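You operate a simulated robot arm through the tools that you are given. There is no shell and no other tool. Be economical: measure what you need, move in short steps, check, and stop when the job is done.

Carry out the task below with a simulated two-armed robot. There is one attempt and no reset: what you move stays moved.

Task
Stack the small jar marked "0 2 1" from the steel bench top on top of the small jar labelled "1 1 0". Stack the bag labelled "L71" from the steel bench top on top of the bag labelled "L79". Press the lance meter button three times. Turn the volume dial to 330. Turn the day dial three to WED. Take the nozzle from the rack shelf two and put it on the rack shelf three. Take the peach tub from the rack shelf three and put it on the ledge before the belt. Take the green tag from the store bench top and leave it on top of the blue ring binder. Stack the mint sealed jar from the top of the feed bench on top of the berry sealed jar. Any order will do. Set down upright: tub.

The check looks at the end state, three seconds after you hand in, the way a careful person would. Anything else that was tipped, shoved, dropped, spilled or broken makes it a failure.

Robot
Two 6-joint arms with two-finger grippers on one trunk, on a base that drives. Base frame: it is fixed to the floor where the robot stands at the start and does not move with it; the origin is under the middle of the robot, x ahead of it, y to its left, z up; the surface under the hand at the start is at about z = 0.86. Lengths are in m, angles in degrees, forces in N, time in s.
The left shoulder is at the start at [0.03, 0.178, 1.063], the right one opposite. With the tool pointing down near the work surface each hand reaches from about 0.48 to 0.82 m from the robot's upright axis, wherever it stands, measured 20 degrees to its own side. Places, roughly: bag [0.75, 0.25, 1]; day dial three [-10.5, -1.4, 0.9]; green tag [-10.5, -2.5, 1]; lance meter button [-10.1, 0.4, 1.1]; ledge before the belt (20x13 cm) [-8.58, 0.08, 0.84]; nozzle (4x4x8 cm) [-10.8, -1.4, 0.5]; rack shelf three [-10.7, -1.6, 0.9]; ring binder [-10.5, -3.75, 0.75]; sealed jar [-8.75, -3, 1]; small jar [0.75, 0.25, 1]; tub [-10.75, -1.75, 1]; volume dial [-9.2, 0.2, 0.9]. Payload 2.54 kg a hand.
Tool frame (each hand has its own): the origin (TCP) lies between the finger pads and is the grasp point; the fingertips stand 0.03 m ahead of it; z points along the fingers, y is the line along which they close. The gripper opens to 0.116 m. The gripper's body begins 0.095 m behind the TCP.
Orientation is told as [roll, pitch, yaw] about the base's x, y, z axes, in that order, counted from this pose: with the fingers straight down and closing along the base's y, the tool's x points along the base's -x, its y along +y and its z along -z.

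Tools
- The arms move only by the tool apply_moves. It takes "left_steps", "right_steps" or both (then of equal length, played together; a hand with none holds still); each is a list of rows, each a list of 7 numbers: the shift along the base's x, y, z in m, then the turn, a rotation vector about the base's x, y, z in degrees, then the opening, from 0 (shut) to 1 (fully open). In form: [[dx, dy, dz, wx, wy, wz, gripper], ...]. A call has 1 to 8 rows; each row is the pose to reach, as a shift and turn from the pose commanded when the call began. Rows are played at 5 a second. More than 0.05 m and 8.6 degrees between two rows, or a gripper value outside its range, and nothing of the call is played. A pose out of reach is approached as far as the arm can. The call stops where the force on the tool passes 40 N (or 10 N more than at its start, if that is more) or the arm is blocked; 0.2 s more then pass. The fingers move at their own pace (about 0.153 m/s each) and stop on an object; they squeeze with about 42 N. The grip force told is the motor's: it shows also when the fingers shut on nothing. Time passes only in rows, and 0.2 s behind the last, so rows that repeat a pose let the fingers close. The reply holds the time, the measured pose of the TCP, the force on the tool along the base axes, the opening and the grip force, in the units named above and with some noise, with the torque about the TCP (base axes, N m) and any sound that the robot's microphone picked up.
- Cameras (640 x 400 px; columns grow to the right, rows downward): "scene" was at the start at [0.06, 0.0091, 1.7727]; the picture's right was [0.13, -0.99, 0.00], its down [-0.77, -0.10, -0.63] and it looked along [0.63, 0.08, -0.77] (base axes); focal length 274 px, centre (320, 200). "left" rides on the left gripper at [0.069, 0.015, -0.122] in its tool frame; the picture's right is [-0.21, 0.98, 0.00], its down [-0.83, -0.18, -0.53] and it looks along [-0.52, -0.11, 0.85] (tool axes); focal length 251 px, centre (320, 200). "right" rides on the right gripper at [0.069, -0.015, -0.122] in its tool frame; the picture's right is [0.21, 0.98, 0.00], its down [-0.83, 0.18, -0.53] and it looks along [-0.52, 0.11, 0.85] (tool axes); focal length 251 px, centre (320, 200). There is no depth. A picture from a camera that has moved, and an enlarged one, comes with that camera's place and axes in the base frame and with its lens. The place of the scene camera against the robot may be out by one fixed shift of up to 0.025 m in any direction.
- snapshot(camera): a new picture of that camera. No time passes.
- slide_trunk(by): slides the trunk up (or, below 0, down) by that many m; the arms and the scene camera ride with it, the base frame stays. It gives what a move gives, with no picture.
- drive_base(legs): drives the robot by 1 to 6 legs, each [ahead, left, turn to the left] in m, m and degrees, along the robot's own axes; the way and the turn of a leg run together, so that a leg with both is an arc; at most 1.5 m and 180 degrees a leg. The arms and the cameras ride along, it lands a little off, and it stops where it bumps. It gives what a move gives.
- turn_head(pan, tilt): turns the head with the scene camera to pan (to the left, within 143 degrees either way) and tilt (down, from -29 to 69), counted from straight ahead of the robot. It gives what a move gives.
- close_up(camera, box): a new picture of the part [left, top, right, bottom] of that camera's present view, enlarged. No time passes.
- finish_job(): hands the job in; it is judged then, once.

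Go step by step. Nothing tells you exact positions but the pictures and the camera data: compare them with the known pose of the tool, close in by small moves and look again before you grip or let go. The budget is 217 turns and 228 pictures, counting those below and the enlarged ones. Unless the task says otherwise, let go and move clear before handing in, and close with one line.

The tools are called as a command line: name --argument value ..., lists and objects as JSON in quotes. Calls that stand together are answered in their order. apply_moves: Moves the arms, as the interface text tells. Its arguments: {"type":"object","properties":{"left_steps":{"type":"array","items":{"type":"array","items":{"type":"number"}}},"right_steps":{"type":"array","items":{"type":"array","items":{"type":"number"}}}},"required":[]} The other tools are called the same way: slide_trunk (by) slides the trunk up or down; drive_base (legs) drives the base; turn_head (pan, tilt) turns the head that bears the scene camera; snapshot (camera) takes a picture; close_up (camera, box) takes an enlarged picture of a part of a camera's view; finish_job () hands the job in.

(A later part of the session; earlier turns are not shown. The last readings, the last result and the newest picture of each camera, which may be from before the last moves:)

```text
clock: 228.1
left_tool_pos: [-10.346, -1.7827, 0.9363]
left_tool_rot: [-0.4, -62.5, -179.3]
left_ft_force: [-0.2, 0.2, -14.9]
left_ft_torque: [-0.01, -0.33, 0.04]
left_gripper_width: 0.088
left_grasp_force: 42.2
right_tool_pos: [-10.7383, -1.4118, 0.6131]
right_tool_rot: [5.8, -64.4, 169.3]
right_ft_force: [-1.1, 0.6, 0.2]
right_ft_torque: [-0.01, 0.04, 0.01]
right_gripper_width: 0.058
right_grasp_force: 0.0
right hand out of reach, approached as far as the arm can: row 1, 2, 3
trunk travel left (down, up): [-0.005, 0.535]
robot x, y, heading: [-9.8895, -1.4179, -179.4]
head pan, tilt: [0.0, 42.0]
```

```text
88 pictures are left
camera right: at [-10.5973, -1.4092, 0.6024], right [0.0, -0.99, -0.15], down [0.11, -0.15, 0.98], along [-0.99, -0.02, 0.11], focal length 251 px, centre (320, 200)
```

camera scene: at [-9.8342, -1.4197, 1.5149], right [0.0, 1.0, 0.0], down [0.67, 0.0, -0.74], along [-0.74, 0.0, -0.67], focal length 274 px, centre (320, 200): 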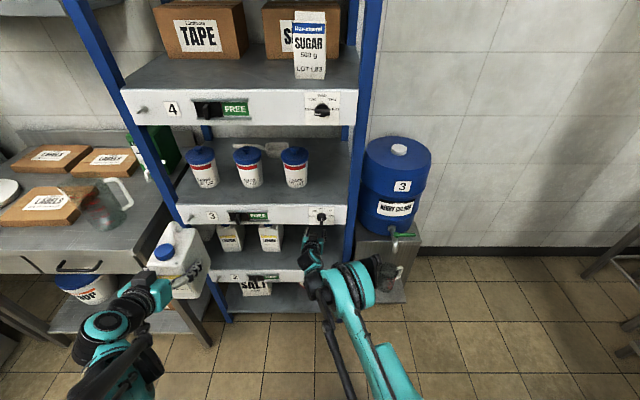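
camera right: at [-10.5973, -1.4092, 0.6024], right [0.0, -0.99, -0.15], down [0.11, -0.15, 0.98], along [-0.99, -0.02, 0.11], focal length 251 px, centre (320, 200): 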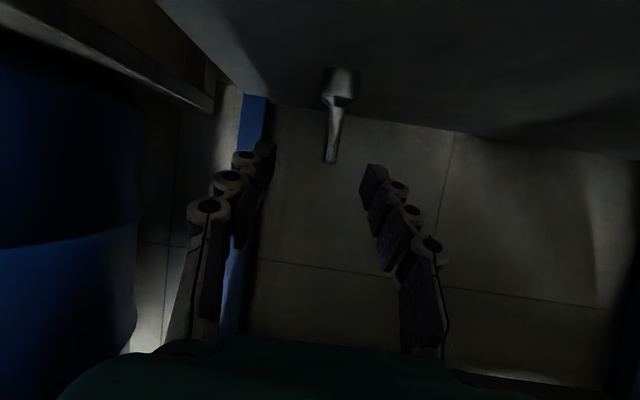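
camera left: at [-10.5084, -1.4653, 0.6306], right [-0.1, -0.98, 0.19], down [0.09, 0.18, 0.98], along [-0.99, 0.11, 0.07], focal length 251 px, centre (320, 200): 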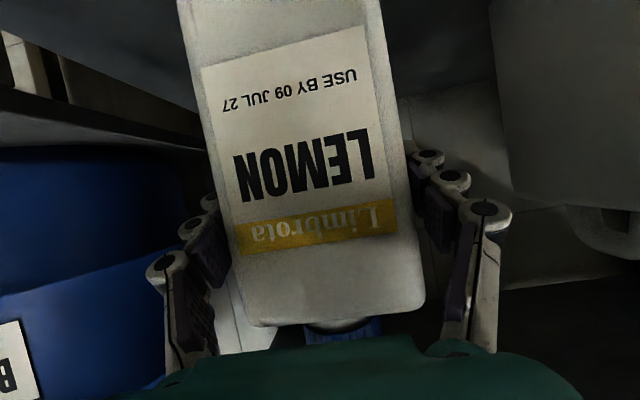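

apply_moves --right_steps '[[-0.025, -0.002, -0.008, 0, 0, 0, 0.5], [-0.05, -0.003, -0.016, 0, 0, 0, 0.5], [-0.075, -0.004, -0.028, 0, 0, 0, 0.5]]'

snapshot --camera "right"

```text
clock: 228.9
left_tool_pos: [-10.3451, -1.7822, 0.9383]
left_tool_rot: [-0.5, -62.5, -179.3]
left_ft_force: [0.6, -0.6, -14.9]
left_ft_torque: [-0.01, -0.36, 0.01]
left_gripper_width: 0.0879
left_grasp_force: 41.8
right_tool_pos: [-10.7722, -1.4032, 0.6344]
right_tool_rot: [5.9, -64.5, 169.2]
right_ft_force: [-0.6, -0.3, 0.3]
right_ft_torque: [-0.03, 0.0, -0.01]
right_gripper_width: 0.0582
right_grasp_force: 0.0
right hand out of reach, approached as far as the arm can: row 1, 2, 3
trunk travel left (down, up): [-0.005, 0.535]
robot x, y, heading: [-9.8878, -1.417, -179.2]
head pan, tilt: [0.0, 42.0]
```

```text
87 pictures are left
camera right: at [-10.6313, -1.4014, 0.6239], right [0.0, -0.99, -0.15], down [0.11, -0.15, 0.98], along [-0.99, -0.02, 0.11], focal length 251 px, centre (320, 200)
```

right: 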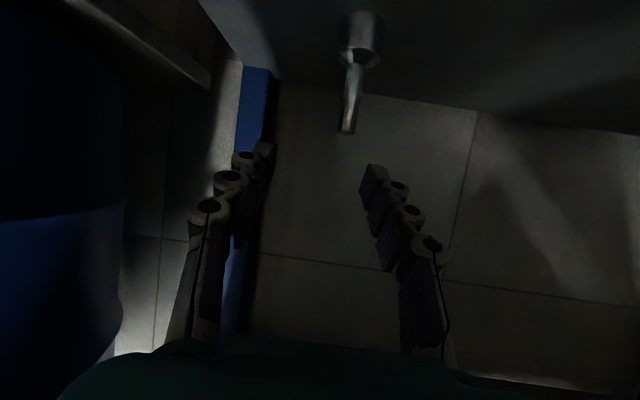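

The arm is at full stretch; I need the base ~8 cm nearer. I pull both hands back a bit first, then drive forward.

apply_moves --left_steps '[[0.02, 0, 0.01, 0, 0, 0, 0], [0.04, 0, 0.02, 0, 0, 0, 0], [0.06, -0.01, 0.03, 0, 0, 0, 0], [0.08, -0.02, 0.04, 0, 0, 0, 0]]' --right_steps '[[0.02, -0.005, -0.005, 0, 0, 0, 0.5], [0.04, -0.01, -0.01, 0, 0, 0, 0.5], [0.06, -0.012, -0.015, 0, 0, 0, 0.5], [0.08, -0.012, -0.03, 0, 0, 0, 0.5]]'

drive_base --legs '[[0.085, 0, 0]]'

snapshot --camera "right"

snapshot --camera "scene"

```text
clock: 229.9
left_tool_pos: [-10.2678, -1.8118, 0.9813]
left_tool_rot: [-0.5, -62.5, -179.3]
left_ft_force: [-0.6, 0.6, -14.5]
left_ft_torque: [0.02, -0.33, 0.0]
left_gripper_width: 0.088
left_grasp_force: 41.9
right_tool_pos: [-10.69, -1.4156, 0.6062]
right_tool_rot: [5.9, -64.6, 169.3]
right_ft_force: [-0.3, -0.5, 0.0]
right_ft_torque: [0.01, 0.02, -0.03]
right_gripper_width: 0.058
right_grasp_force: 0.0
trunk travel left (down, up): [-0.005, 0.535]
robot x, y, heading: [-9.8871, -1.4137, -179.6]
head pan, tilt: [0.0, 42.0]
```

```text
clock: 231.0
left_tool_pos: [-10.3522, -1.812, 0.9808]
left_tool_rot: [-0.5, -62.4, -179.1]
left_ft_force: [0.1, -0.2, -15.8]
left_ft_torque: [-0.02, -0.34, 0.02]
left_gripper_width: 0.0881
left_grasp_force: 41.6
right_tool_pos: [-10.7767, -1.4163, 0.6061]
right_tool_rot: [5.8, -64.6, 169.3]
right_ft_force: [0.0, -0.3, -1.4]
right_ft_torque: [0.03, 0.01, 0.02]
right_gripper_width: 0.058
right_grasp_force: 0.0
trunk travel left (down, up): [-0.005, 0.535]
robot x, y, heading: [-9.9729, -1.4174, -179.7]
head pan, tilt: [0.0, 42.0]
```

```text
86 pictures are left
camera right: at [-10.635, -1.414, 0.5948], right [0.0, -0.99, -0.15], down [0.11, -0.15, 0.98], along [-0.99, -0.02, 0.11], focal length 251 px, centre (320, 200)
```

right: 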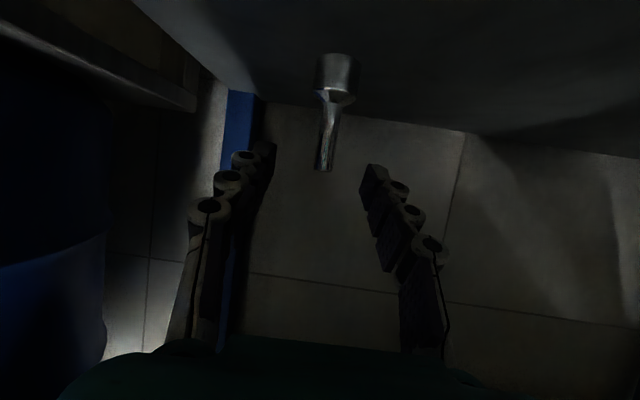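

```text
85 pictures are left
camera scene: at [-10.0171, -1.421, 1.5148], right [-0.01, 1.0, 0.0], down [0.67, 0.01, -0.74], along [-0.74, 0.0, -0.67], focal length 274 px, centre (320, 200)
```

scene: 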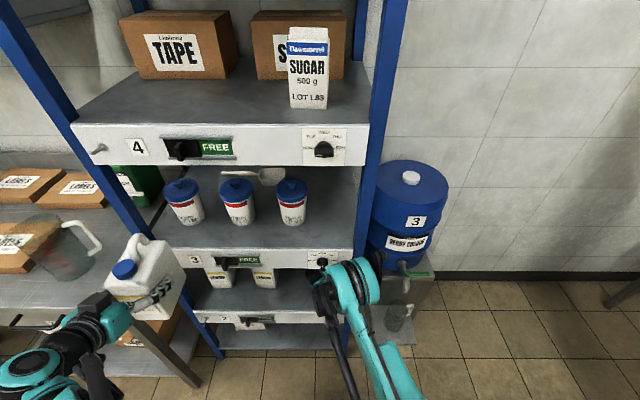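

Now well in reach. I move the last 4 cm so the stem is between the pads, and close.

apply_moves --right_steps '[[-0.01, 0, -0.01, 0, 0, 0, 0.5], [-0.025, 0, -0.02, 0, 0, 0, 0.5], [-0.042, 0, -0.024, 0, 0, 0, 0.5]]'

snapshot --camera "right"

```text
clock: 231.8
left_tool_pos: [-10.3518, -1.8136, 0.9816]
left_tool_rot: [-0.5, -62.4, -179.1]
left_ft_force: [-0.1, 0.6, -15.4]
left_ft_torque: [0.01, -0.33, 0.06]
left_gripper_width: 0.088
left_grasp_force: 42.0
right_tool_pos: [-10.8068, -1.4115, 0.6033]
right_tool_rot: [5.8, -64.5, 169.3]
right_ft_force: [-0.3, -0.9, 0.2]
right_ft_torque: [0.03, 0.0, -0.04]
right_gripper_width: 0.0581
right_grasp_force: 0.0
right hand out of reach, approached as far as the arm can: row 2, 3
trunk travel left (down, up): [-0.005, 0.535]
robot x, y, heading: [-9.9753, -1.4198, -179.6]
head pan, tilt: [0.0, 42.0]
```

```text
84 pictures are left
camera right: at [-10.6639, -1.4097, 0.5922], right [0.0, -0.99, -0.15], down [0.11, -0.15, 0.98], along [-0.99, -0.02, 0.11], focal length 251 px, centre (320, 200)
```

right: 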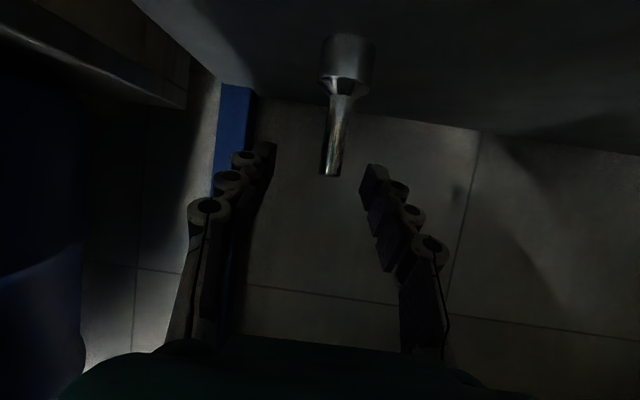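

drive_base --legs '[[0.03, 0, 0]]'

apply_moves --right_steps '[[0.006, -0.003, -0.01, 0, 0, 0, 0.5], [0.01, -0.005, -0.022, 0, 0, 0, 0.5]]'

snapshot --camera "right"

```text
clock: 232.6
left_tool_pos: [-10.3602, -1.8125, 0.9805]
left_tool_rot: [-0.4, -62.4, -179.4]
left_ft_force: [0.7, -0.6, -14.9]
left_ft_torque: [0.03, -0.3, 0.01]
left_gripper_width: 0.0882
left_grasp_force: 41.9
right_tool_pos: [-10.8044, -1.4125, 0.6002]
right_tool_rot: [5.9, -64.5, 169.6]
right_ft_force: [0.3, -0.7, 0.3]
right_ft_torque: [-0.03, -0.03, -0.01]
right_gripper_width: 0.0581
right_grasp_force: 0.1
trunk travel left (down, up): [-0.005, 0.535]
robot x, y, heading: [-9.9839, -1.4177, -179.8]
head pan, tilt: [0.0, 42.0]
stopped in leg 1: the robot was blocked; the commanded pose is now the measured one
```

```text
clock: 233.2
left_tool_pos: [-10.3636, -1.8119, 0.9808]
left_tool_rot: [-0.4, -62.4, -179.3]
left_ft_force: [0.2, 0.3, -14.9]
left_ft_torque: [0.0, -0.32, 0.02]
left_gripper_width: 0.0879
left_grasp_force: 42.2
right_tool_pos: [-10.7937, -1.4174, 0.5929]
right_tool_rot: [5.8, -64.4, 169.7]
right_ft_force: [0.2, -0.4, 0.3]
right_ft_torque: [-0.01, 0.02, 0.04]
right_gripper_width: 0.0579
right_grasp_force: 0.0
right hand out of reach, approached as far as the arm can: row 1, 2
trunk travel left (down, up): [-0.005, 0.535]
robot x, y, heading: [-9.9856, -1.4213, -179.8]
head pan, tilt: [0.0, 42.0]
```

```text
83 pictures are left
camera right: at [-10.6512, -1.4144, 0.5823], right [0.01, -0.99, -0.15], down [0.11, -0.15, 0.98], along [-0.99, -0.02, 0.11], focal length 251 px, centre (320, 200)
```

right: 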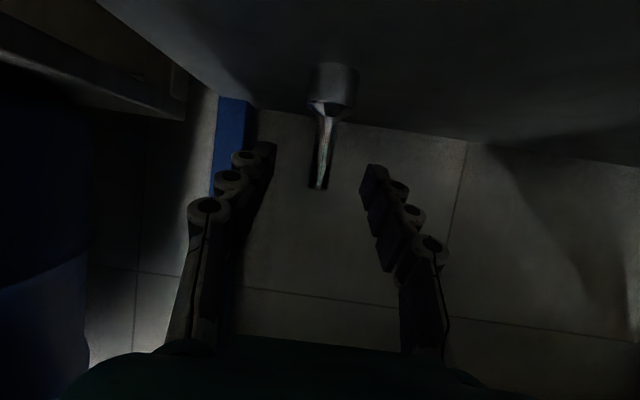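

The base got blocked; I check where the right arm is near the rack lip.

close_up --camera "scene" --box '[260, 220, 420, 330]'

```text
3.64 times, centred on (340, 275) of scene
camera zoom: at [-10.026, -1.4205, 1.5149], right [-0.01, 1.0, 0.0], down [0.67, 0.0, -0.74], along [-0.74, 0.0, -0.67], focal length 998 px, centre (247, -73)
```

zoom: 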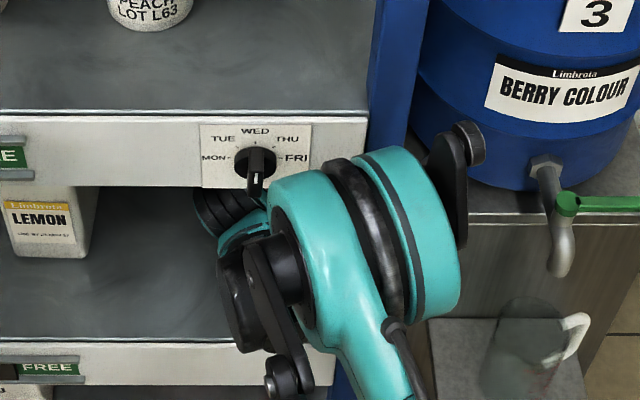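

The elbow is by the rack post, so no further driving. I gain a centimetre of reach by yawing the hand back 8° and extending slightly.

apply_moves --right_steps '[[-0.003, 0, -0.002, 0, 0, 4, 0.5], [-0.008, 0, -0.005, 0, 0, 8, 0.5], [-0.014, 0, -0.008, 0, 0, 10, 0.5]]'

snapshot --camera "right"

```text
clock: 234.0
left_tool_pos: [-10.3638, -1.8135, 0.9807]
left_tool_rot: [-0.5, -62.4, -179.4]
left_ft_force: [0.0, 0.0, -16.4]
left_ft_torque: [-0.02, -0.33, 0.02]
left_gripper_width: 0.0877
left_grasp_force: 41.4
right_tool_pos: [-10.803, -1.4152, 0.5931]
right_tool_rot: [5.8, -64.5, 179.9]
right_ft_force: [-0.9, -0.6, 0.6]
right_ft_torque: [0.0, 0.01, 0.02]
right_gripper_width: 0.0581
right_grasp_force: 0.0
right hand out of reach, approached as far as the arm can: row 2, 3
trunk travel left (down, up): [-0.005, 0.535]
robot x, y, heading: [-9.9864, -1.4191, -179.6]
head pan, tilt: [0.0, 42.0]
```

```text
81 pictures are left
camera right: at [-10.6634, -1.389, 0.5818], right [0.18, -0.97, -0.15], down [0.14, -0.13, 0.98], along [-0.97, -0.2, 0.11], focal length 251 px, centre (320, 200)
```

right: 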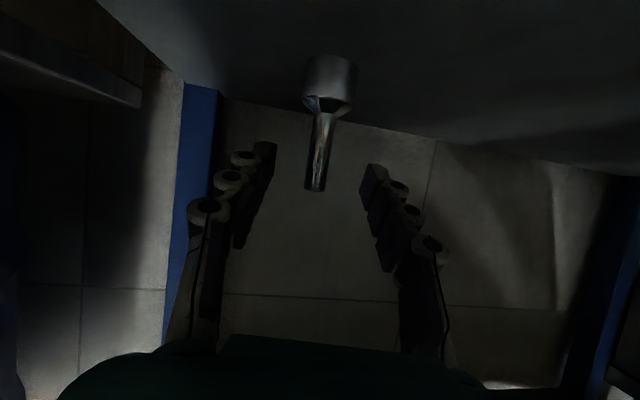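

Still ~2 cm short. I'll withdraw straight out, shift the base left so the shoulder is in line with the lane, and re-enter.

apply_moves --right_steps '[[0.02, -0.01, 0.005, 0, 0, 0, 0.5], [0.05, -0.02, 0.01, 0, 0, -2, 0.5], [0.08, -0.025, 0.015, 0, 0, -4, 0.5]]'

drive_base --legs '[[-0.4, 0, 0], [0, 0.14, 0]]'

snapshot --camera "right"

snapshot --camera "scene"

```text
clock: 234.8
left_tool_pos: [-10.3634, -1.8121, 0.9805]
left_tool_rot: [-0.4, -62.4, -179.2]
left_ft_force: [-0.1, -0.1, -15.9]
left_ft_torque: [-0.01, -0.32, 0.0]
left_gripper_width: 0.0881
left_grasp_force: 42.1
right_tool_pos: [-10.7203, -1.4407, 0.6071]
right_tool_rot: [5.7, -64.3, 175.7]
right_ft_force: [-0.5, 0.0, -0.3]
right_ft_torque: [-0.03, 0.01, 0.01]
right_gripper_width: 0.0582
right_grasp_force: 0.0
trunk travel left (down, up): [-0.005, 0.535]
robot x, y, heading: [-9.982, -1.4175, -179.8]
head pan, tilt: [0.0, 42.0]
```

```text
clock: 238.2
left_tool_pos: [-9.9587, -1.9516, 0.9803]
left_tool_rot: [-0.5, -62.3, -178.7]
left_ft_force: [-0.1, -1.4, -15.6]
left_ft_torque: [-0.01, -0.3, -0.02]
left_gripper_width: 0.088
left_grasp_force: 42.4
right_tool_pos: [-10.3185, -1.584, 0.6075]
right_tool_rot: [5.6, -64.3, 176.5]
right_ft_force: [-0.1, 0.0, -0.8]
right_ft_torque: [0.03, 0.01, -0.03]
right_gripper_width: 0.0579
right_grasp_force: 0.1
trunk travel left (down, up): [-0.005, 0.535]
robot x, y, heading: [-9.5882, -1.5524, -179.3]
head pan, tilt: [0.0, 42.0]
```

```text
80 pictures are left
camera right: at [-10.1791, -1.5661, 0.5965], right [0.12, -0.98, -0.15], down [0.13, -0.14, 0.98], along [-0.98, -0.13, 0.11], focal length 251 px, centre (320, 200)
```

right: 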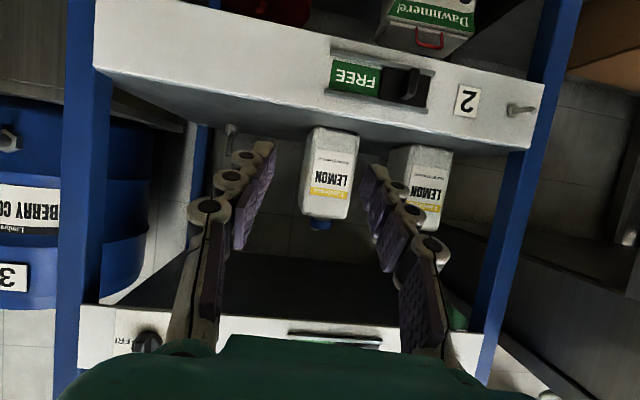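

```text
79 pictures are left
camera scene: at [-9.624, -1.5577, 1.5149], right [-0.01, 1.0, 0.0], down [0.67, 0.01, -0.74], along [-0.74, -0.01, -0.67], focal length 274 px, centre (320, 200)
```

scene: 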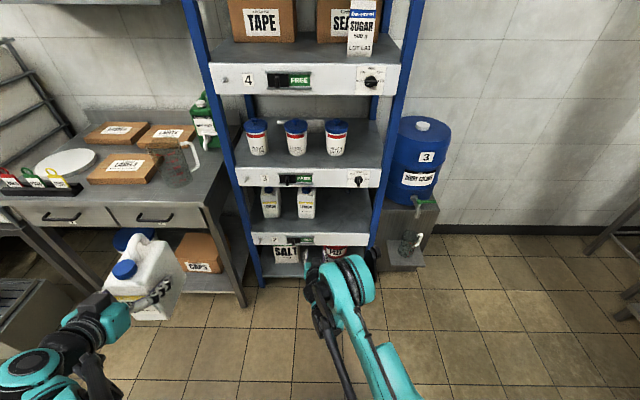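

apply_moves --left_steps '[[0, 0.025, 0, 0, 0, 0, 0], [0, 0.05, 0, 0, 0, 0, 0], [0, 0.075, 0, 0, 0, 0, 0], [0, 0.1, 0, 0, 0, 0, 0]]' --right_steps '[[0, 0.038, 0, 0, 0, 0, 0.5], [0, 0.076, 0, 0, 0, 0, 0.5], [0, 0.114, 0, 0, 0, 0, 0.5], [0, 0.15, 0, 0, 0, 0, 0.5]]'

drive_base --legs '[[0.38, 0, 0]]'

snapshot --camera "right"

```text
clock: 238.9
left_tool_pos: [-10.0018, -1.9268, 1.0101]
left_tool_rot: [-0.1, -62.2, 179.6]
left_ft_force: [-0.4, 0.0, -15.6]
left_ft_torque: [0.0, -0.36, -0.03]
left_gripper_width: 0.088
left_grasp_force: 41.8
right_tool_pos: [-10.345, -1.4959, 0.6119]
right_tool_rot: [5.7, -64.2, 176.3]
right_ft_force: [-0.6, 0.1, -0.1]
right_ft_torque: [-0.03, -0.01, 0.0]
right_gripper_width: 0.0579
right_grasp_force: 0.1
right hand out of reach, approached as far as the arm can: row 1, 2, 3
trunk travel left (down, up): [-0.005, 0.535]
robot x, y, heading: [-9.5861, -1.5523, -179.3]
head pan, tilt: [0.0, 42.0]
stopped in row 3 (left hand): the arm was blocked; the commanded pose is now the measured one
```

```text
clock: 241.4
left_tool_pos: [-10.3983, -1.9338, 1.0105]
left_tool_rot: [-0.1, -62.3, 179.7]
left_ft_force: [-1.0, -0.8, -15.0]
left_ft_torque: [-0.02, -0.33, -0.03]
left_gripper_width: 0.088
left_grasp_force: 42.3
right_tool_pos: [-10.7427, -1.5003, 0.6118]
right_tool_rot: [5.6, -64.2, 176.3]
right_ft_force: [-0.3, -0.4, 0.4]
right_ft_torque: [-0.01, -0.01, -0.04]
right_gripper_width: 0.0577
right_grasp_force: 0.0
trunk travel left (down, up): [-0.005, 0.535]
robot x, y, heading: [-9.9822, -1.5574, -179.1]
head pan, tilt: [0.0, 42.0]
```

```text
78 pictures are left
camera right: at [-10.602, -1.4818, 0.6011], right [0.12, -0.98, -0.15], down [0.13, -0.14, 0.98], along [-0.99, -0.13, 0.11], focal length 251 px, centre (320, 200)
```

right: 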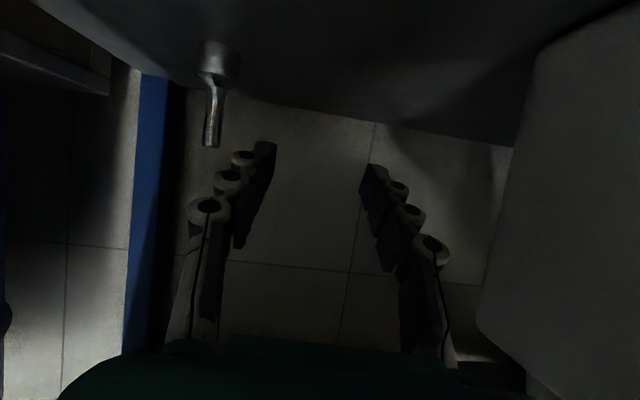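

The base move left the right hand inside at y≈-1.50 (no contact). The nozzle is at about (-10.845, -1.408). I slide the hand across in front of it, then see.

apply_moves --right_steps '[[0, 0.03, 0, 0, 0, 0, 0.5], [0, 0.06, 0, 0, 0, 0, 0.5], [0, 0.09, 0, 0, 0, 0, 0.5]]'

close_up --camera "scene" --box '[20, 100, 420, 350]'

```text
clock: 242.2
left_tool_pos: [-10.3974, -1.9339, 1.0104]
left_tool_rot: [0.0, -62.3, 179.7]
left_ft_force: [-0.6, 0.2, -15.5]
left_ft_torque: [0.01, -0.35, 0.0]
left_gripper_width: 0.0881
left_grasp_force: 42.0
right_tool_pos: [-10.7526, -1.4106, 0.6152]
right_tool_rot: [5.7, -64.3, 176.3]
right_ft_force: [-0.4, 0.7, 0.5]
right_ft_torque: [-0.03, 0.02, -0.05]
right_gripper_width: 0.0582
right_grasp_force: 0.1
right hand out of reach, approached as far as the arm can: row 1, 2, 3
trunk travel left (down, up): [-0.005, 0.535]
robot x, y, heading: [-9.9808, -1.5571, -179.2]
head pan, tilt: [0.0, 42.0]
```

```text
1.60 times, centred on (220, 225) of scene
camera zoom: at [-10.0208, -1.5612, 1.5149], right [-0.01, 1.0, 0.0], down [0.67, 0.01, -0.74], along [-0.74, -0.01, -0.67], focal length 439 px, centre (480, 160)
```

zoom: 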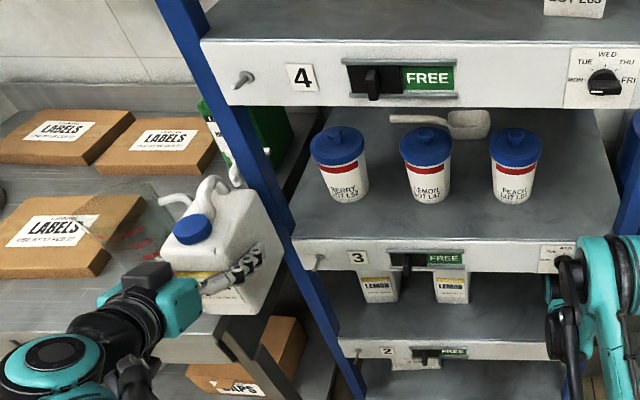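

The bottle is clear of the jug by a little. I extend the right hand forward toward the nozzle.

apply_moves --right_steps '[[-0.03, 0.0, -0.01, 0, 0, 0, 0.5], [-0.06, 0.002, -0.02, 0, 0, 0, 0.5], [-0.085, 0.003, -0.032, 0, 0, 0, 0.5]]'

snapshot --camera "right"

```text
clock: 243.0
left_tool_pos: [-10.3821, -1.9329, 1.0139]
left_tool_rot: [-0.3, -62.9, 179.6]
left_ft_force: [1.2, -0.8, -16.0]
left_ft_torque: [0.0, -0.33, -0.01]
left_gripper_width: 0.0879
left_grasp_force: 42.3
right_tool_pos: [-10.809, -1.407, 0.5987]
right_tool_rot: [5.8, -64.9, 176.3]
right_ft_force: [0.2, 0.4, 0.7]
right_ft_torque: [0.0, 0.0, 0.02]
right_gripper_width: 0.0582
right_grasp_force: 0.1
right hand out of reach, approached as far as the arm can: row 3
trunk travel left (down, up): [-0.005, 0.535]
robot x, y, heading: [-9.9729, -1.5554, -179.4]
head pan, tilt: [0.0, 42.0]
```

```text
76 pictures are left
camera right: at [-10.6694, -1.3907, 0.5862], right [0.12, -0.98, -0.15], down [0.14, -0.14, 0.98], along [-0.98, -0.14, 0.12], focal length 251 px, centre (320, 200)
```

right: 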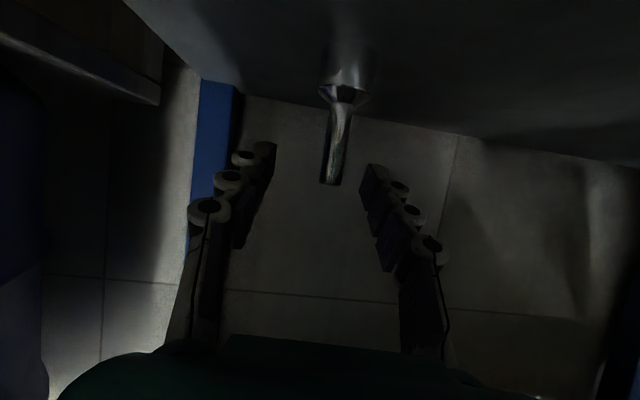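

The arm was leaning on the shelf lip (base nudged back). I back off 2.5 cm and reach with a straighter arm.

drive_base --legs '[[-0.025, 0, 0]]'

apply_moves --right_steps '[[-0.02, -0.002, -0.006, 0, 0, 0, 0.5], [-0.04, -0.003, -0.012, 0, 0, 0, 0.5], [-0.055, -0.003, -0.018, 0, 0, 0, 0.5]]'

snapshot --camera "right"

close_up --camera "scene" --box '[300, 200, 460, 330]'

```text
clock: 243.8
left_tool_pos: [-10.3776, -1.9326, 1.0112]
left_tool_rot: [-0.2, -62.2, 179.7]
left_ft_force: [0.5, 0.0, -15.4]
left_ft_torque: [0.03, -0.33, 0.01]
left_gripper_width: 0.0878
left_grasp_force: 41.2
right_tool_pos: [-10.8069, -1.4054, 0.5974]
right_tool_rot: [5.6, -64.0, 176.2]
right_ft_force: [0.5, 0.1, -1.4]
right_ft_torque: [0.02, 0.03, 0.01]
right_gripper_width: 0.0581
right_grasp_force: 0.2
trunk travel left (down, up): [-0.005, 0.535]
robot x, y, heading: [-9.9566, -1.56, -178.8]
head pan, tilt: [0.0, 42.0]
```

```text
clock: 244.8
left_tool_pos: [-10.3703, -1.9307, 1.0133]
left_tool_rot: [0.2, -62.3, 179.3]
left_ft_force: [0.8, 0.0, -14.7]
left_ft_torque: [0.0, -0.34, -0.01]
left_gripper_width: 0.0879
left_grasp_force: 42.0
right_tool_pos: [-10.8113, -1.4066, 0.5984]
right_tool_rot: [5.8, -64.1, 176.0]
right_ft_force: [-0.3, -0.2, -0.8]
right_ft_torque: [-0.02, 0.01, -0.01]
right_gripper_width: 0.058
right_grasp_force: 0.0
right hand out of reach, approached as far as the arm can: row 1, 2, 3
trunk travel left (down, up): [-0.005, 0.535]
robot x, y, heading: [-9.9533, -1.5574, -179.0]
head pan, tilt: [0.0, 42.0]
stopped in row 3 (right hand): the arm was blocked; the commanded pose is now the measured one
```

```text
75 pictures are left
camera right: at [-10.6703, -1.3877, 0.588], right [0.12, -0.98, -0.15], down [0.13, -0.14, 0.98], along [-0.99, -0.13, 0.11], focal length 251 px, centre (320, 200)
```

right: 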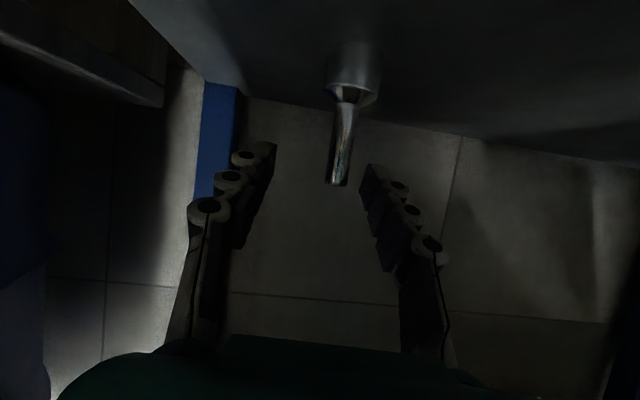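

```text
3.08 times, centred on (380, 265) of scene
camera zoom: at [-9.9913, -1.56, 1.5172], right [-0.01, 1.0, 0.0], down [0.67, 0.01, -0.74], along [-0.74, -0.01, -0.67], focal length 844 px, centre (135, 0)
```

zoom: 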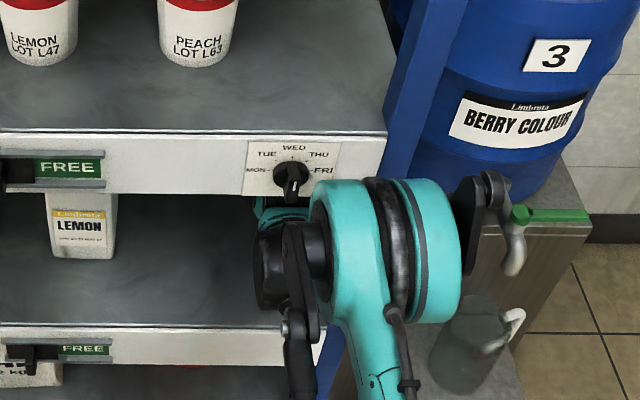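

The right elbow is against the rack post. I relax the arm, raise the left bottle higher for safety, and shift the base 5 cm left.

apply_moves --left_steps '[[0.01, 0, 0.04, 0, 0, 0, 0], [0.02, 0, 0.08, 0, 0, 0, 0], [0.03, 0, 0.12, 0, 0, 0, 0]]' --right_steps '[[0.015, -0.003, 0.003, 0, 0, 0, 0.5], [0.03, -0.006, 0.006, 0, 0, 0, 0.5], [0.05, -0.01, 0.01, 0, 0, 0, 0.5]]'

drive_base --legs '[[0, 0.06, 0]]'

```text
clock: 245.8
left_tool_pos: [-10.3872, -1.93, 1.1489]
left_tool_rot: [-0.1, -62.0, 174.3]
left_ft_force: [-0.5, 0.0, -14.7]
left_ft_torque: [-0.03, -0.32, 0.0]
left_gripper_width: 0.0877
left_grasp_force: 42.1
right_tool_pos: [-10.7655, -1.4183, 0.6054]
right_tool_rot: [5.6, -64.1, 176.4]
right_ft_force: [-0.1, 0.5, -0.5]
right_ft_torque: [0.01, 0.0, -0.02]
right_gripper_width: 0.058
right_grasp_force: 0.0
trunk travel left (down, up): [-0.005, 0.535]
robot x, y, heading: [-9.9589, -1.5574, -179.2]
head pan, tilt: [0.0, 42.0]
stopped in row 3 (left hand): the arm was blocked; the commanded pose is now the measured one
```

```text
clock: 246.8
left_tool_pos: [-10.3863, -1.9935, 1.1497]
left_tool_rot: [-0.2, -62.3, 174.6]
left_ft_force: [0.4, 0.0, -16.3]
left_ft_torque: [-0.05, -0.33, -0.05]
left_gripper_width: 0.0878
left_grasp_force: 41.8
right_tool_pos: [-10.7642, -1.4803, 0.6061]
right_tool_rot: [5.5, -64.1, 176.5]
right_ft_force: [0.1, 1.0, 0.3]
right_ft_torque: [0.08, 0.02, -0.04]
right_gripper_width: 0.0579
right_grasp_force: 0.0
trunk travel left (down, up): [-0.005, 0.535]
robot x, y, heading: [-9.9555, -1.616, -178.7]
head pan, tilt: [0.0, 42.0]
```

apply_moves --right_steps '[[0, 0.03, 0, 0, 0, 0, 0.5], [0, 0.06, 0, 0, 0, 0, 0.5], [-0.01, 0.072, -0.003, 0, 0, 0, 0.5], [-0.035, 0.072, -0.01, 0, 0, 0, 0.5], [-0.06, 0.072, -0.016, 0, 0, 0, 0.5], [-0.078, 0.072, -0.022, 0, 0, 0, 0.5]]'

snapshot --camera "right"

```text
clock: 248.2
left_tool_pos: [-10.3815, -1.9858, 1.1517]
left_tool_rot: [0.6, -62.5, 173.6]
left_ft_force: [0.7, -0.6, -14.9]
left_ft_torque: [-0.03, -0.35, -0.01]
left_gripper_width: 0.0877
left_grasp_force: 41.9
right_tool_pos: [-10.8115, -1.4005, 0.6013]
right_tool_rot: [6.3, -64.3, 175.4]
right_ft_force: [0.9, -0.6, 0.4]
right_ft_torque: [-0.02, 0.04, 0.03]
right_gripper_width: 0.0581
right_grasp_force: 0.0
right hand out of reach, approached as far as the arm can: row 5, 6
trunk travel left (down, up): [-0.005, 0.535]
robot x, y, heading: [-9.9487, -1.6192, -179.3]
head pan, tilt: [0.0, 42.0]
```

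```text
73 pictures are left
camera right: at [-10.6713, -1.3832, 0.591], right [0.11, -0.98, -0.15], down [0.13, -0.13, 0.98], along [-0.99, -0.13, 0.11], focal length 251 px, centre (320, 200)
```

right: 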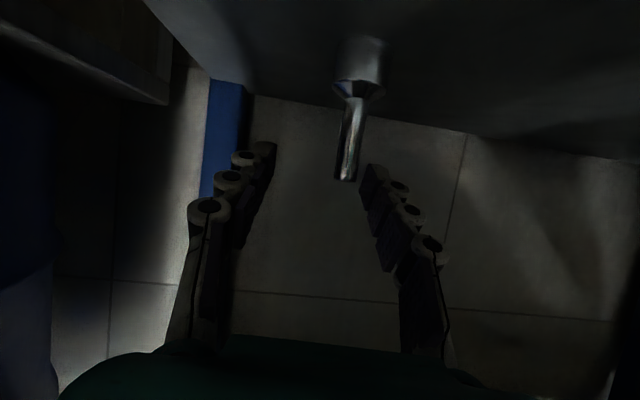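

The wrist is rubbing under the shelf-3 lip because of the hand's slope. I retreat a little, level the hand by 12°, and extend again.

apply_moves --right_steps '[[0.02, -0.004, 0, 0, 0, 0, 0.5], [0.04, -0.008, 0, 0, 4, 0, 0.5], [0.04, -0.008, 0, 0, 8, 0, 0.5], [0.04, -0.01, 0, 0, 12, 0, 0.5], [0.02, -0.01, -0.006, 0, 12, 0, 0.5]]'

apply_moves --right_steps '[[-0.02, 0, -0.004, 0, 0, 0, 0.5], [-0.04, 0, -0.006, 0, 0, 0, 0.5], [-0.055, 0, -0.008, 0, 0, 0, 0.5]]'

snapshot --camera "right"

```text
clock: 249.4
left_tool_pos: [-10.3876, -1.9915, 1.1505]
left_tool_rot: [-0.1, -62.3, 174.4]
left_ft_force: [-0.3, -0.6, -15.5]
left_ft_torque: [-0.02, -0.3, -0.01]
left_gripper_width: 0.0877
left_grasp_force: 41.9
right_tool_pos: [-10.7925, -1.4198, 0.6317]
right_tool_rot: [8.7, -76.1, 173.4]
right_ft_force: [-0.5, 0.0, 0.6]
right_ft_torque: [0.01, 0.01, 0.03]
right_gripper_width: 0.0582
right_grasp_force: 0.1
right hand out of reach, approached as far as the arm can: row 3, 4, 5
trunk travel left (down, up): [-0.005, 0.535]
robot x, y, heading: [-9.9516, -1.6207, -179.0]
head pan, tilt: [0.0, 42.0]
```

```text
clock: 250.2
left_tool_pos: [-10.3784, -1.9886, 1.1502]
left_tool_rot: [0.3, -62.6, 174.0]
left_ft_force: [-0.3, -0.2, -15.5]
left_ft_torque: [-0.02, -0.3, -0.04]
left_gripper_width: 0.0878
left_grasp_force: 42.3
right_tool_pos: [-10.8197, -1.4183, 0.6459]
right_tool_rot: [9.2, -76.2, 173.0]
right_ft_force: [-0.5, 0.0, 0.9]
right_ft_torque: [-0.01, 0.0, 0.02]
right_gripper_width: 0.058
right_grasp_force: 0.0
right hand out of reach, approached as far as the arm can: row 1, 2, 3
trunk travel left (down, up): [-0.005, 0.535]
robot x, y, heading: [-9.9505, -1.6205, -179.4]
head pan, tilt: [0.0, 42.0]
```

```text
72 pictures are left
camera right: at [-10.6854, -1.4004, 0.6059], right [0.08, -0.98, -0.17], down [0.33, -0.13, 0.93], along [-0.94, -0.13, 0.31], focal length 251 px, centre (320, 200)
```

right: 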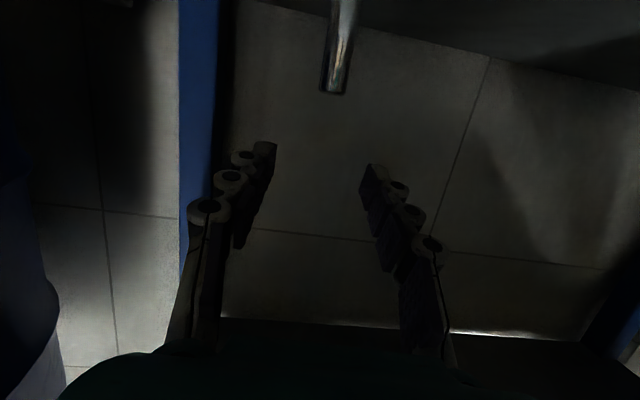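

I'll instead straighten the arm fully while further back (elbow low, below the lip), then drive the straight arm in. Backing off first.

drive_base --legs '[[-0.15, 0.02, 0]]'

apply_moves --right_steps '[[-0.01, 0, -0.01, 0, -5, 0, 0.5], [-0.02, 0, -0.02, 0, -10, 0, 0.5], [-0.03, 0.005, -0.035, 0, -12, 0, 0.5], [-0.04, 0.01, -0.05, 0, -12, 0, 0.5]]'

snapshot --camera "scene"

```text
clock: 251.6
left_tool_pos: [-10.2382, -2.0083, 1.1499]
left_tool_rot: [-0.1, -62.3, 174.2]
left_ft_force: [1.4, 0.1, -14.7]
left_ft_torque: [-0.02, -0.34, 0.01]
left_gripper_width: 0.088
left_grasp_force: 41.8
right_tool_pos: [-10.6829, -1.4329, 0.6515]
right_tool_rot: [8.6, -75.9, 173.4]
right_ft_force: [0.5, 0.0, -0.2]
right_ft_torque: [-0.01, -0.02, 0.02]
right_gripper_width: 0.058
right_grasp_force: 0.0
trunk travel left (down, up): [-0.005, 0.535]
robot x, y, heading: [-9.7989, -1.6386, -179.3]
head pan, tilt: [0.0, 42.0]
```

```text
clock: 252.6
left_tool_pos: [-10.2387, -2.0082, 1.1502]
left_tool_rot: [0.0, -62.2, 174.2]
left_ft_force: [0.5, 0.4, -15.1]
left_ft_torque: [-0.09, -0.31, 0.02]
left_gripper_width: 0.0879
left_grasp_force: 42.0
right_tool_pos: [-10.7043, -1.4291, 0.6268]
right_tool_rot: [5.4, -63.9, 176.2]
right_ft_force: [0.2, 0.2, -0.2]
right_ft_torque: [0.01, 0.02, -0.01]
right_gripper_width: 0.058
right_grasp_force: 0.1
right hand out of reach, approached as far as the arm can: row 3, 4
trunk travel left (down, up): [-0.005, 0.535]
robot x, y, heading: [-9.8067, -1.6365, -179.3]
head pan, tilt: [0.0, 42.0]
```

```text
71 pictures are left
camera scene: at [-9.8455, -1.6394, 1.5149], right [-0.01, 1.0, 0.0], down [0.67, 0.01, -0.74], along [-0.74, -0.01, -0.67], focal length 274 px, centre (320, 200)
```

scene: 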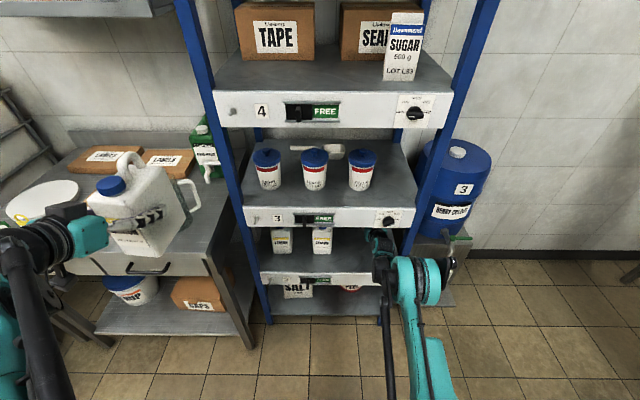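

apply_moves --right_steps '[[0.004, 0.002, -0.015, 0, 0, 0, 0.5], [0.008, 0.004, -0.03, 0, 0, 0, 0.5]]'

drive_base --legs '[[0.09, 0, 0]]'

snapshot --camera "right"

```text
clock: 253.2
left_tool_pos: [-10.2382, -2.0063, 1.1498]
left_tool_rot: [0.0, -62.1, 174.1]
left_ft_force: [-0.3, -0.8, -14.6]
left_ft_torque: [-0.03, -0.33, -0.02]
left_gripper_width: 0.0878
left_grasp_force: 42.4
right_tool_pos: [-10.684, -1.4251, 0.6137]
right_tool_rot: [5.6, -63.8, 176.2]
right_ft_force: [-0.2, 0.7, 0.7]
right_ft_torque: [-0.01, 0.0, 0.05]
right_gripper_width: 0.058
right_grasp_force: 0.0
right hand out of reach, approached as far as the arm can: row 1, 2
trunk travel left (down, up): [-0.005, 0.535]
robot x, y, heading: [-9.8043, -1.6382, -179.3]
head pan, tilt: [0.0, 42.0]
```

```text
clock: 254.3
left_tool_pos: [-10.3302, -2.0078, 1.1498]
left_tool_rot: [-0.1, -62.2, 174.2]
left_ft_force: [-1.5, 0.3, -15.8]
left_ft_torque: [-0.02, -0.3, -0.01]
left_gripper_width: 0.0879
left_grasp_force: 41.8
right_tool_pos: [-10.7743, -1.4261, 0.6133]
right_tool_rot: [5.4, -63.8, 176.3]
right_ft_force: [-0.2, -0.9, -0.5]
right_ft_torque: [0.03, 0.04, -0.01]
right_gripper_width: 0.0578
right_grasp_force: 0.1
trunk travel left (down, up): [-0.005, 0.535]
robot x, y, heading: [-9.8948, -1.6363, -179.6]
head pan, tilt: [0.0, 42.0]
```

```text
70 pictures are left
camera right: at [-10.6346, -1.4085, 0.6034], right [0.12, -0.98, -0.15], down [0.12, -0.14, 0.98], along [-0.99, -0.13, 0.1], focal length 251 px, centre (320, 200)
```

right: 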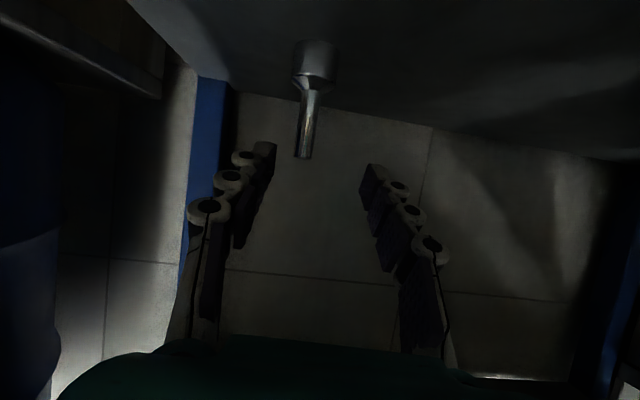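

apply_moves --right_steps '[[0, 0.005, -0.01, 0, -4, 0, 0.5], [0, 0.01, -0.02, 0, -7, 0, 0.5], [0, 0.01, -0.03, 0, -9, 0, 0.5]]'

drive_base --legs '[[0.05, 0, 0]]'

snapshot --camera "right"

```text
clock: 255.1
left_tool_pos: [-10.3283, -2.0078, 1.1492]
left_tool_rot: [-0.2, -62.2, 174.1]
left_ft_force: [0.6, 0.2, -14.4]
left_ft_torque: [-0.04, -0.35, 0.0]
left_gripper_width: 0.0879
left_grasp_force: 42.0
right_tool_pos: [-10.7685, -1.4154, 0.592]
right_tool_rot: [4.4, -54.6, 177.1]
right_ft_force: [-0.6, 0.3, -0.2]
right_ft_torque: [-0.03, 0.0, -0.02]
right_gripper_width: 0.058
right_grasp_force: 0.0
right hand out of reach, approached as far as the arm can: row 2, 3
trunk travel left (down, up): [-0.005, 0.535]
robot x, y, heading: [-9.8927, -1.639, -179.6]
head pan, tilt: [0.0, 42.0]
```

```text
clock: 255.9
left_tool_pos: [-10.3525, -2.0066, 1.1488]
left_tool_rot: [0.1, -62.1, 173.7]
left_ft_force: [0.4, -0.4, -14.5]
left_ft_torque: [-0.03, -0.32, 0.0]
left_gripper_width: 0.0877
left_grasp_force: 42.0
right_tool_pos: [-10.7839, -1.4098, 0.5871]
right_tool_rot: [4.3, -54.9, 176.8]
right_ft_force: [-0.2, 0.7, 0.7]
right_ft_torque: [0.01, 0.0, 0.01]
right_gripper_width: 0.0579
right_grasp_force: 0.1
trunk travel left (down, up): [-0.005, 0.535]
robot x, y, heading: [-9.9166, -1.6352, -179.5]
head pan, tilt: [0.0, 42.0]
stopped in leg 1: the robot was blocked; the commanded pose is now the measured one
```

```text
69 pictures are left
camera right: at [-10.6442, -1.3936, 0.5998], right [0.13, -0.98, -0.13], down [-0.04, -0.14, 0.99], along [-0.99, -0.12, -0.05], focal length 251 px, centre (320, 200)
```

right: 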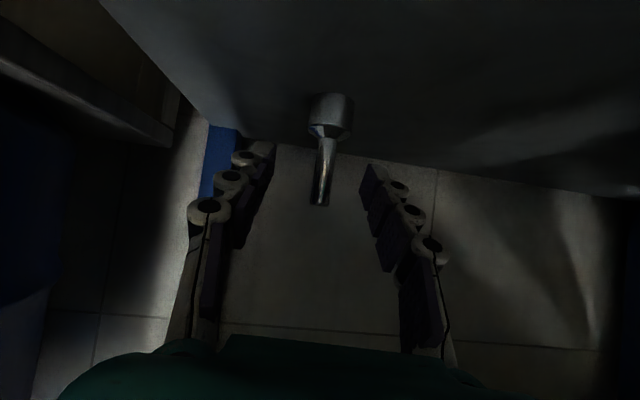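

Re-triangulating, the stem is at about (-10.818, -1.413) with its top at z≈0.594 — reachable at the earlier tilt. I extend with the hand slightly more level.

apply_moves --right_steps '[[-0.005, -0.002, 0.004, 0, 4, 0, 0.5], [-0.015, -0.003, 0.008, 0, 8, 0, 0.5], [-0.026, -0.003, 0.01, 0, 8, 0, 0.5]]'

snapshot --camera "right"

```text
clock: 256.7
left_tool_pos: [-10.3529, -2.0079, 1.1497]
left_tool_rot: [0.1, -62.2, 173.8]
left_ft_force: [-0.2, -0.8, -16.1]
left_ft_torque: [-0.04, -0.34, 0.0]
left_gripper_width: 0.0878
left_grasp_force: 41.5
right_tool_pos: [-10.7998, -1.4151, 0.615]
right_tool_rot: [5.4, -62.8, 176.0]
right_ft_force: [-0.1, 0.3, 0.1]
right_ft_torque: [0.0, 0.02, 0.02]
right_gripper_width: 0.0581
right_grasp_force: 0.1
right hand out of reach, approached as far as the arm can: row 1, 2, 3
trunk travel left (down, up): [-0.005, 0.535]
robot x, y, heading: [-9.9166, -1.6428, -179.4]
head pan, tilt: [0.0, 42.0]
```

```text
68 pictures are left
camera right: at [-10.6603, -1.3981, 0.6078], right [0.11, -0.98, -0.15], down [0.1, -0.14, 0.99], along [-0.99, -0.13, 0.08], focal length 251 px, centre (320, 200)
```

right: 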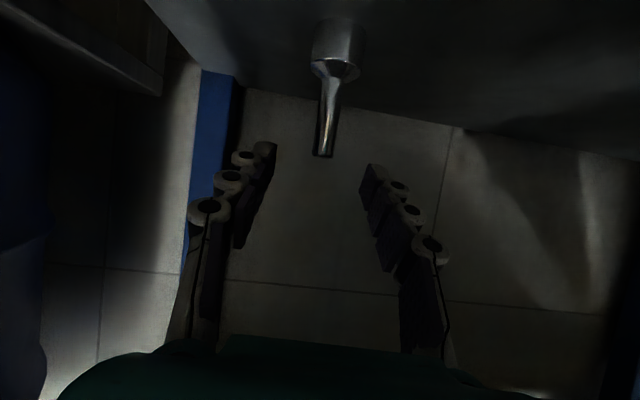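

drive_base --legs '[[0.03, 0, 0]]'

apply_moves --right_steps '[[0.003, 0, -0.01, 0, 0, 0, 0.5], [0.006, 0, -0.02, 0, -1, 0, 0.5]]'

snapshot --camera "right"

```text
clock: 257.5
left_tool_pos: [-10.3608, -2.0057, 1.1483]
left_tool_rot: [0.3, -62.1, 173.5]
left_ft_force: [-0.1, 0.5, -15.1]
left_ft_torque: [-0.03, -0.31, 0.05]
left_gripper_width: 0.088
left_grasp_force: 41.9
right_tool_pos: [-10.8029, -1.4119, 0.6095]
right_tool_rot: [5.5, -63.0, 175.7]
right_ft_force: [-0.6, -0.6, 0.1]
right_ft_torque: [0.01, -0.04, -0.01]
right_gripper_width: 0.0579
right_grasp_force: 0.0
trunk travel left (down, up): [-0.005, 0.535]
robot x, y, heading: [-9.9234, -1.6396, -179.6]
head pan, tilt: [0.0, 42.0]
stopped in leg 1: the robot was blocked; the commanded pose is now the measured one
```

```text
clock: 258.1
left_tool_pos: [-10.3642, -2.0065, 1.1485]
left_tool_rot: [0.1, -62.0, 173.5]
left_ft_force: [-0.6, -0.2, -14.9]
left_ft_torque: [-0.06, -0.34, 0.03]
left_gripper_width: 0.0876
left_grasp_force: 41.9
right_tool_pos: [-10.7938, -1.4144, 0.6012]
right_tool_rot: [5.2, -61.8, 176.0]
right_ft_force: [-0.6, -0.1, 0.1]
right_ft_torque: [0.0, 0.04, 0.0]
right_gripper_width: 0.0579
right_grasp_force: 0.2
right hand out of reach, approached as far as the arm can: row 1, 2
trunk travel left (down, up): [-0.005, 0.535]
robot x, y, heading: [-9.929, -1.6402, -179.9]
head pan, tilt: [0.0, 42.0]
```

```text
67 pictures are left
camera right: at [-10.6526, -1.397, 0.5964], right [0.11, -0.98, -0.15], down [0.08, -0.14, 0.99], along [-0.99, -0.12, 0.07], focal length 251 px, centre (320, 200)
```

right: 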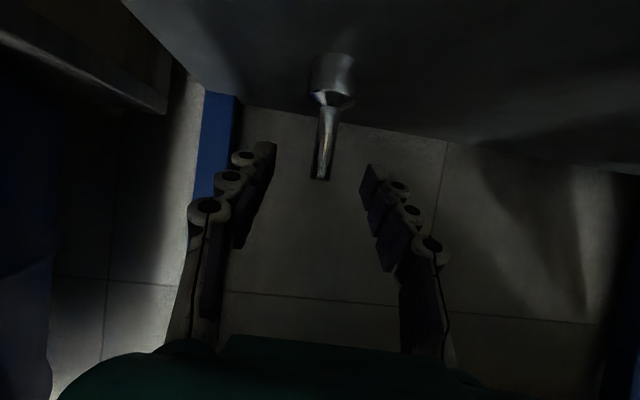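

The stem is centred right at the fingertips. I push a final bit forward and close gently.

apply_moves --right_steps '[[-0.005, 0.0005, 0.001, 0, 0, 0, 0.5], [-0.012, 0.001, 0.003, 0, 0.5, 0, 0.5], [-0.012, 0.001, 0.003, 0, 0.5, 0, 0.3], [-0.012, 0.001, 0.003, 0, 0.5, 0, 0.1], [-0.012, 0.001, 0.003, 0, 0.5, 0, 0.0], [-0.012, 0.001, 0.003, 0, 0.5, 0, 0.0]]'

snapshot --camera "right"

```text
clock: 259.5
left_tool_pos: [-10.3629, -2.0022, 1.1495]
left_tool_rot: [0.2, -62.2, 173.4]
left_ft_force: [0.0, -0.1, -15.2]
left_ft_torque: [-0.04, -0.31, -0.02]
left_gripper_width: 0.0877
left_grasp_force: 41.8
right_tool_pos: [-10.8001, -1.4125, 0.6071]
right_tool_rot: [5.5, -62.4, 175.8]
right_ft_force: [0.4, 0.6, -0.1]
right_ft_torque: [-0.03, -0.03, 0.0]
right_gripper_width: 0.0125
right_grasp_force: 39.4
right hand out of reach, approached as far as the arm can: row 2, 3, 4, 5, 6
trunk travel left (down, up): [-0.005, 0.535]
robot x, y, heading: [-9.927, -1.6369, -179.8]
head pan, tilt: [0.0, 42.0]
```

```text
66 pictures are left
camera right: at [-10.6601, -1.3967, 0.6009], right [0.11, -0.98, -0.15], down [0.09, -0.14, 0.99], along [-0.99, -0.12, 0.07], focal length 251 px, centre (320, 200)
```

right: 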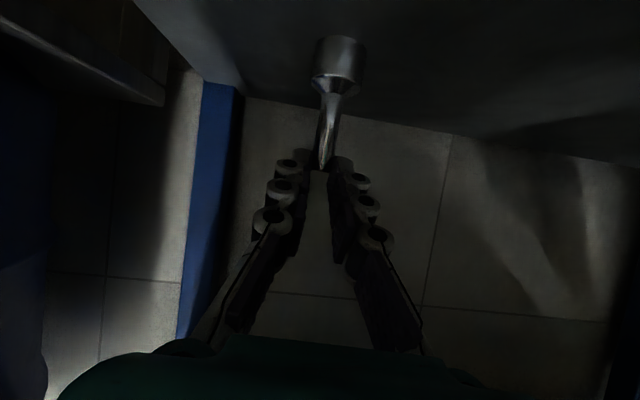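

The stem is gripped. I lift 1.5 cm and check it comes along.

apply_moves --right_steps '[[0.005, 0, 0.006, 0, 0, 0, 0.0], [0.012, 0, 0.014, 0, 0, 0, 0.0], [0.03, -0.005, 0.018, 0, 0, 0, 0.0], [0.05, -0.01, 0.02, 0, 0, 0, 0.0]]'

snapshot --camera "right"

```text
clock: 260.5
left_tool_pos: [-10.3643, -2.0055, 1.1491]
left_tool_rot: [0.0, -62.2, 173.6]
left_ft_force: [0.5, 0.1, -15.3]
left_ft_torque: [-0.02, -0.31, -0.01]
left_gripper_width: 0.0877
left_grasp_force: 42.0
right_tool_pos: [-10.7523, -1.4232, 0.628]
right_tool_rot: [5.3, -62.4, 176.0]
right_ft_force: [0.5, 0.2, -0.8]
right_ft_torque: [0.02, 0.0, 0.0]
right_gripper_width: 0.0128
right_grasp_force: 39.7
trunk travel left (down, up): [-0.005, 0.535]
robot x, y, heading: [-9.9267, -1.6396, -179.9]
head pan, tilt: [0.0, 42.0]
```

```text
65 pictures are left
camera right: at [-10.6116, -1.4067, 0.6222], right [0.11, -0.98, -0.15], down [0.09, -0.14, 0.99], along [-0.99, -0.12, 0.08], focal length 251 px, centre (320, 200)
```

right: 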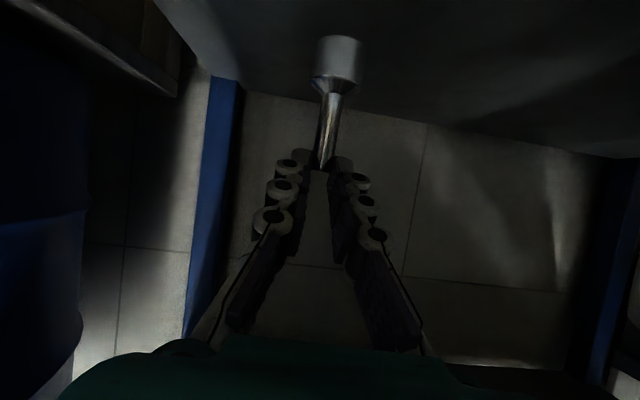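

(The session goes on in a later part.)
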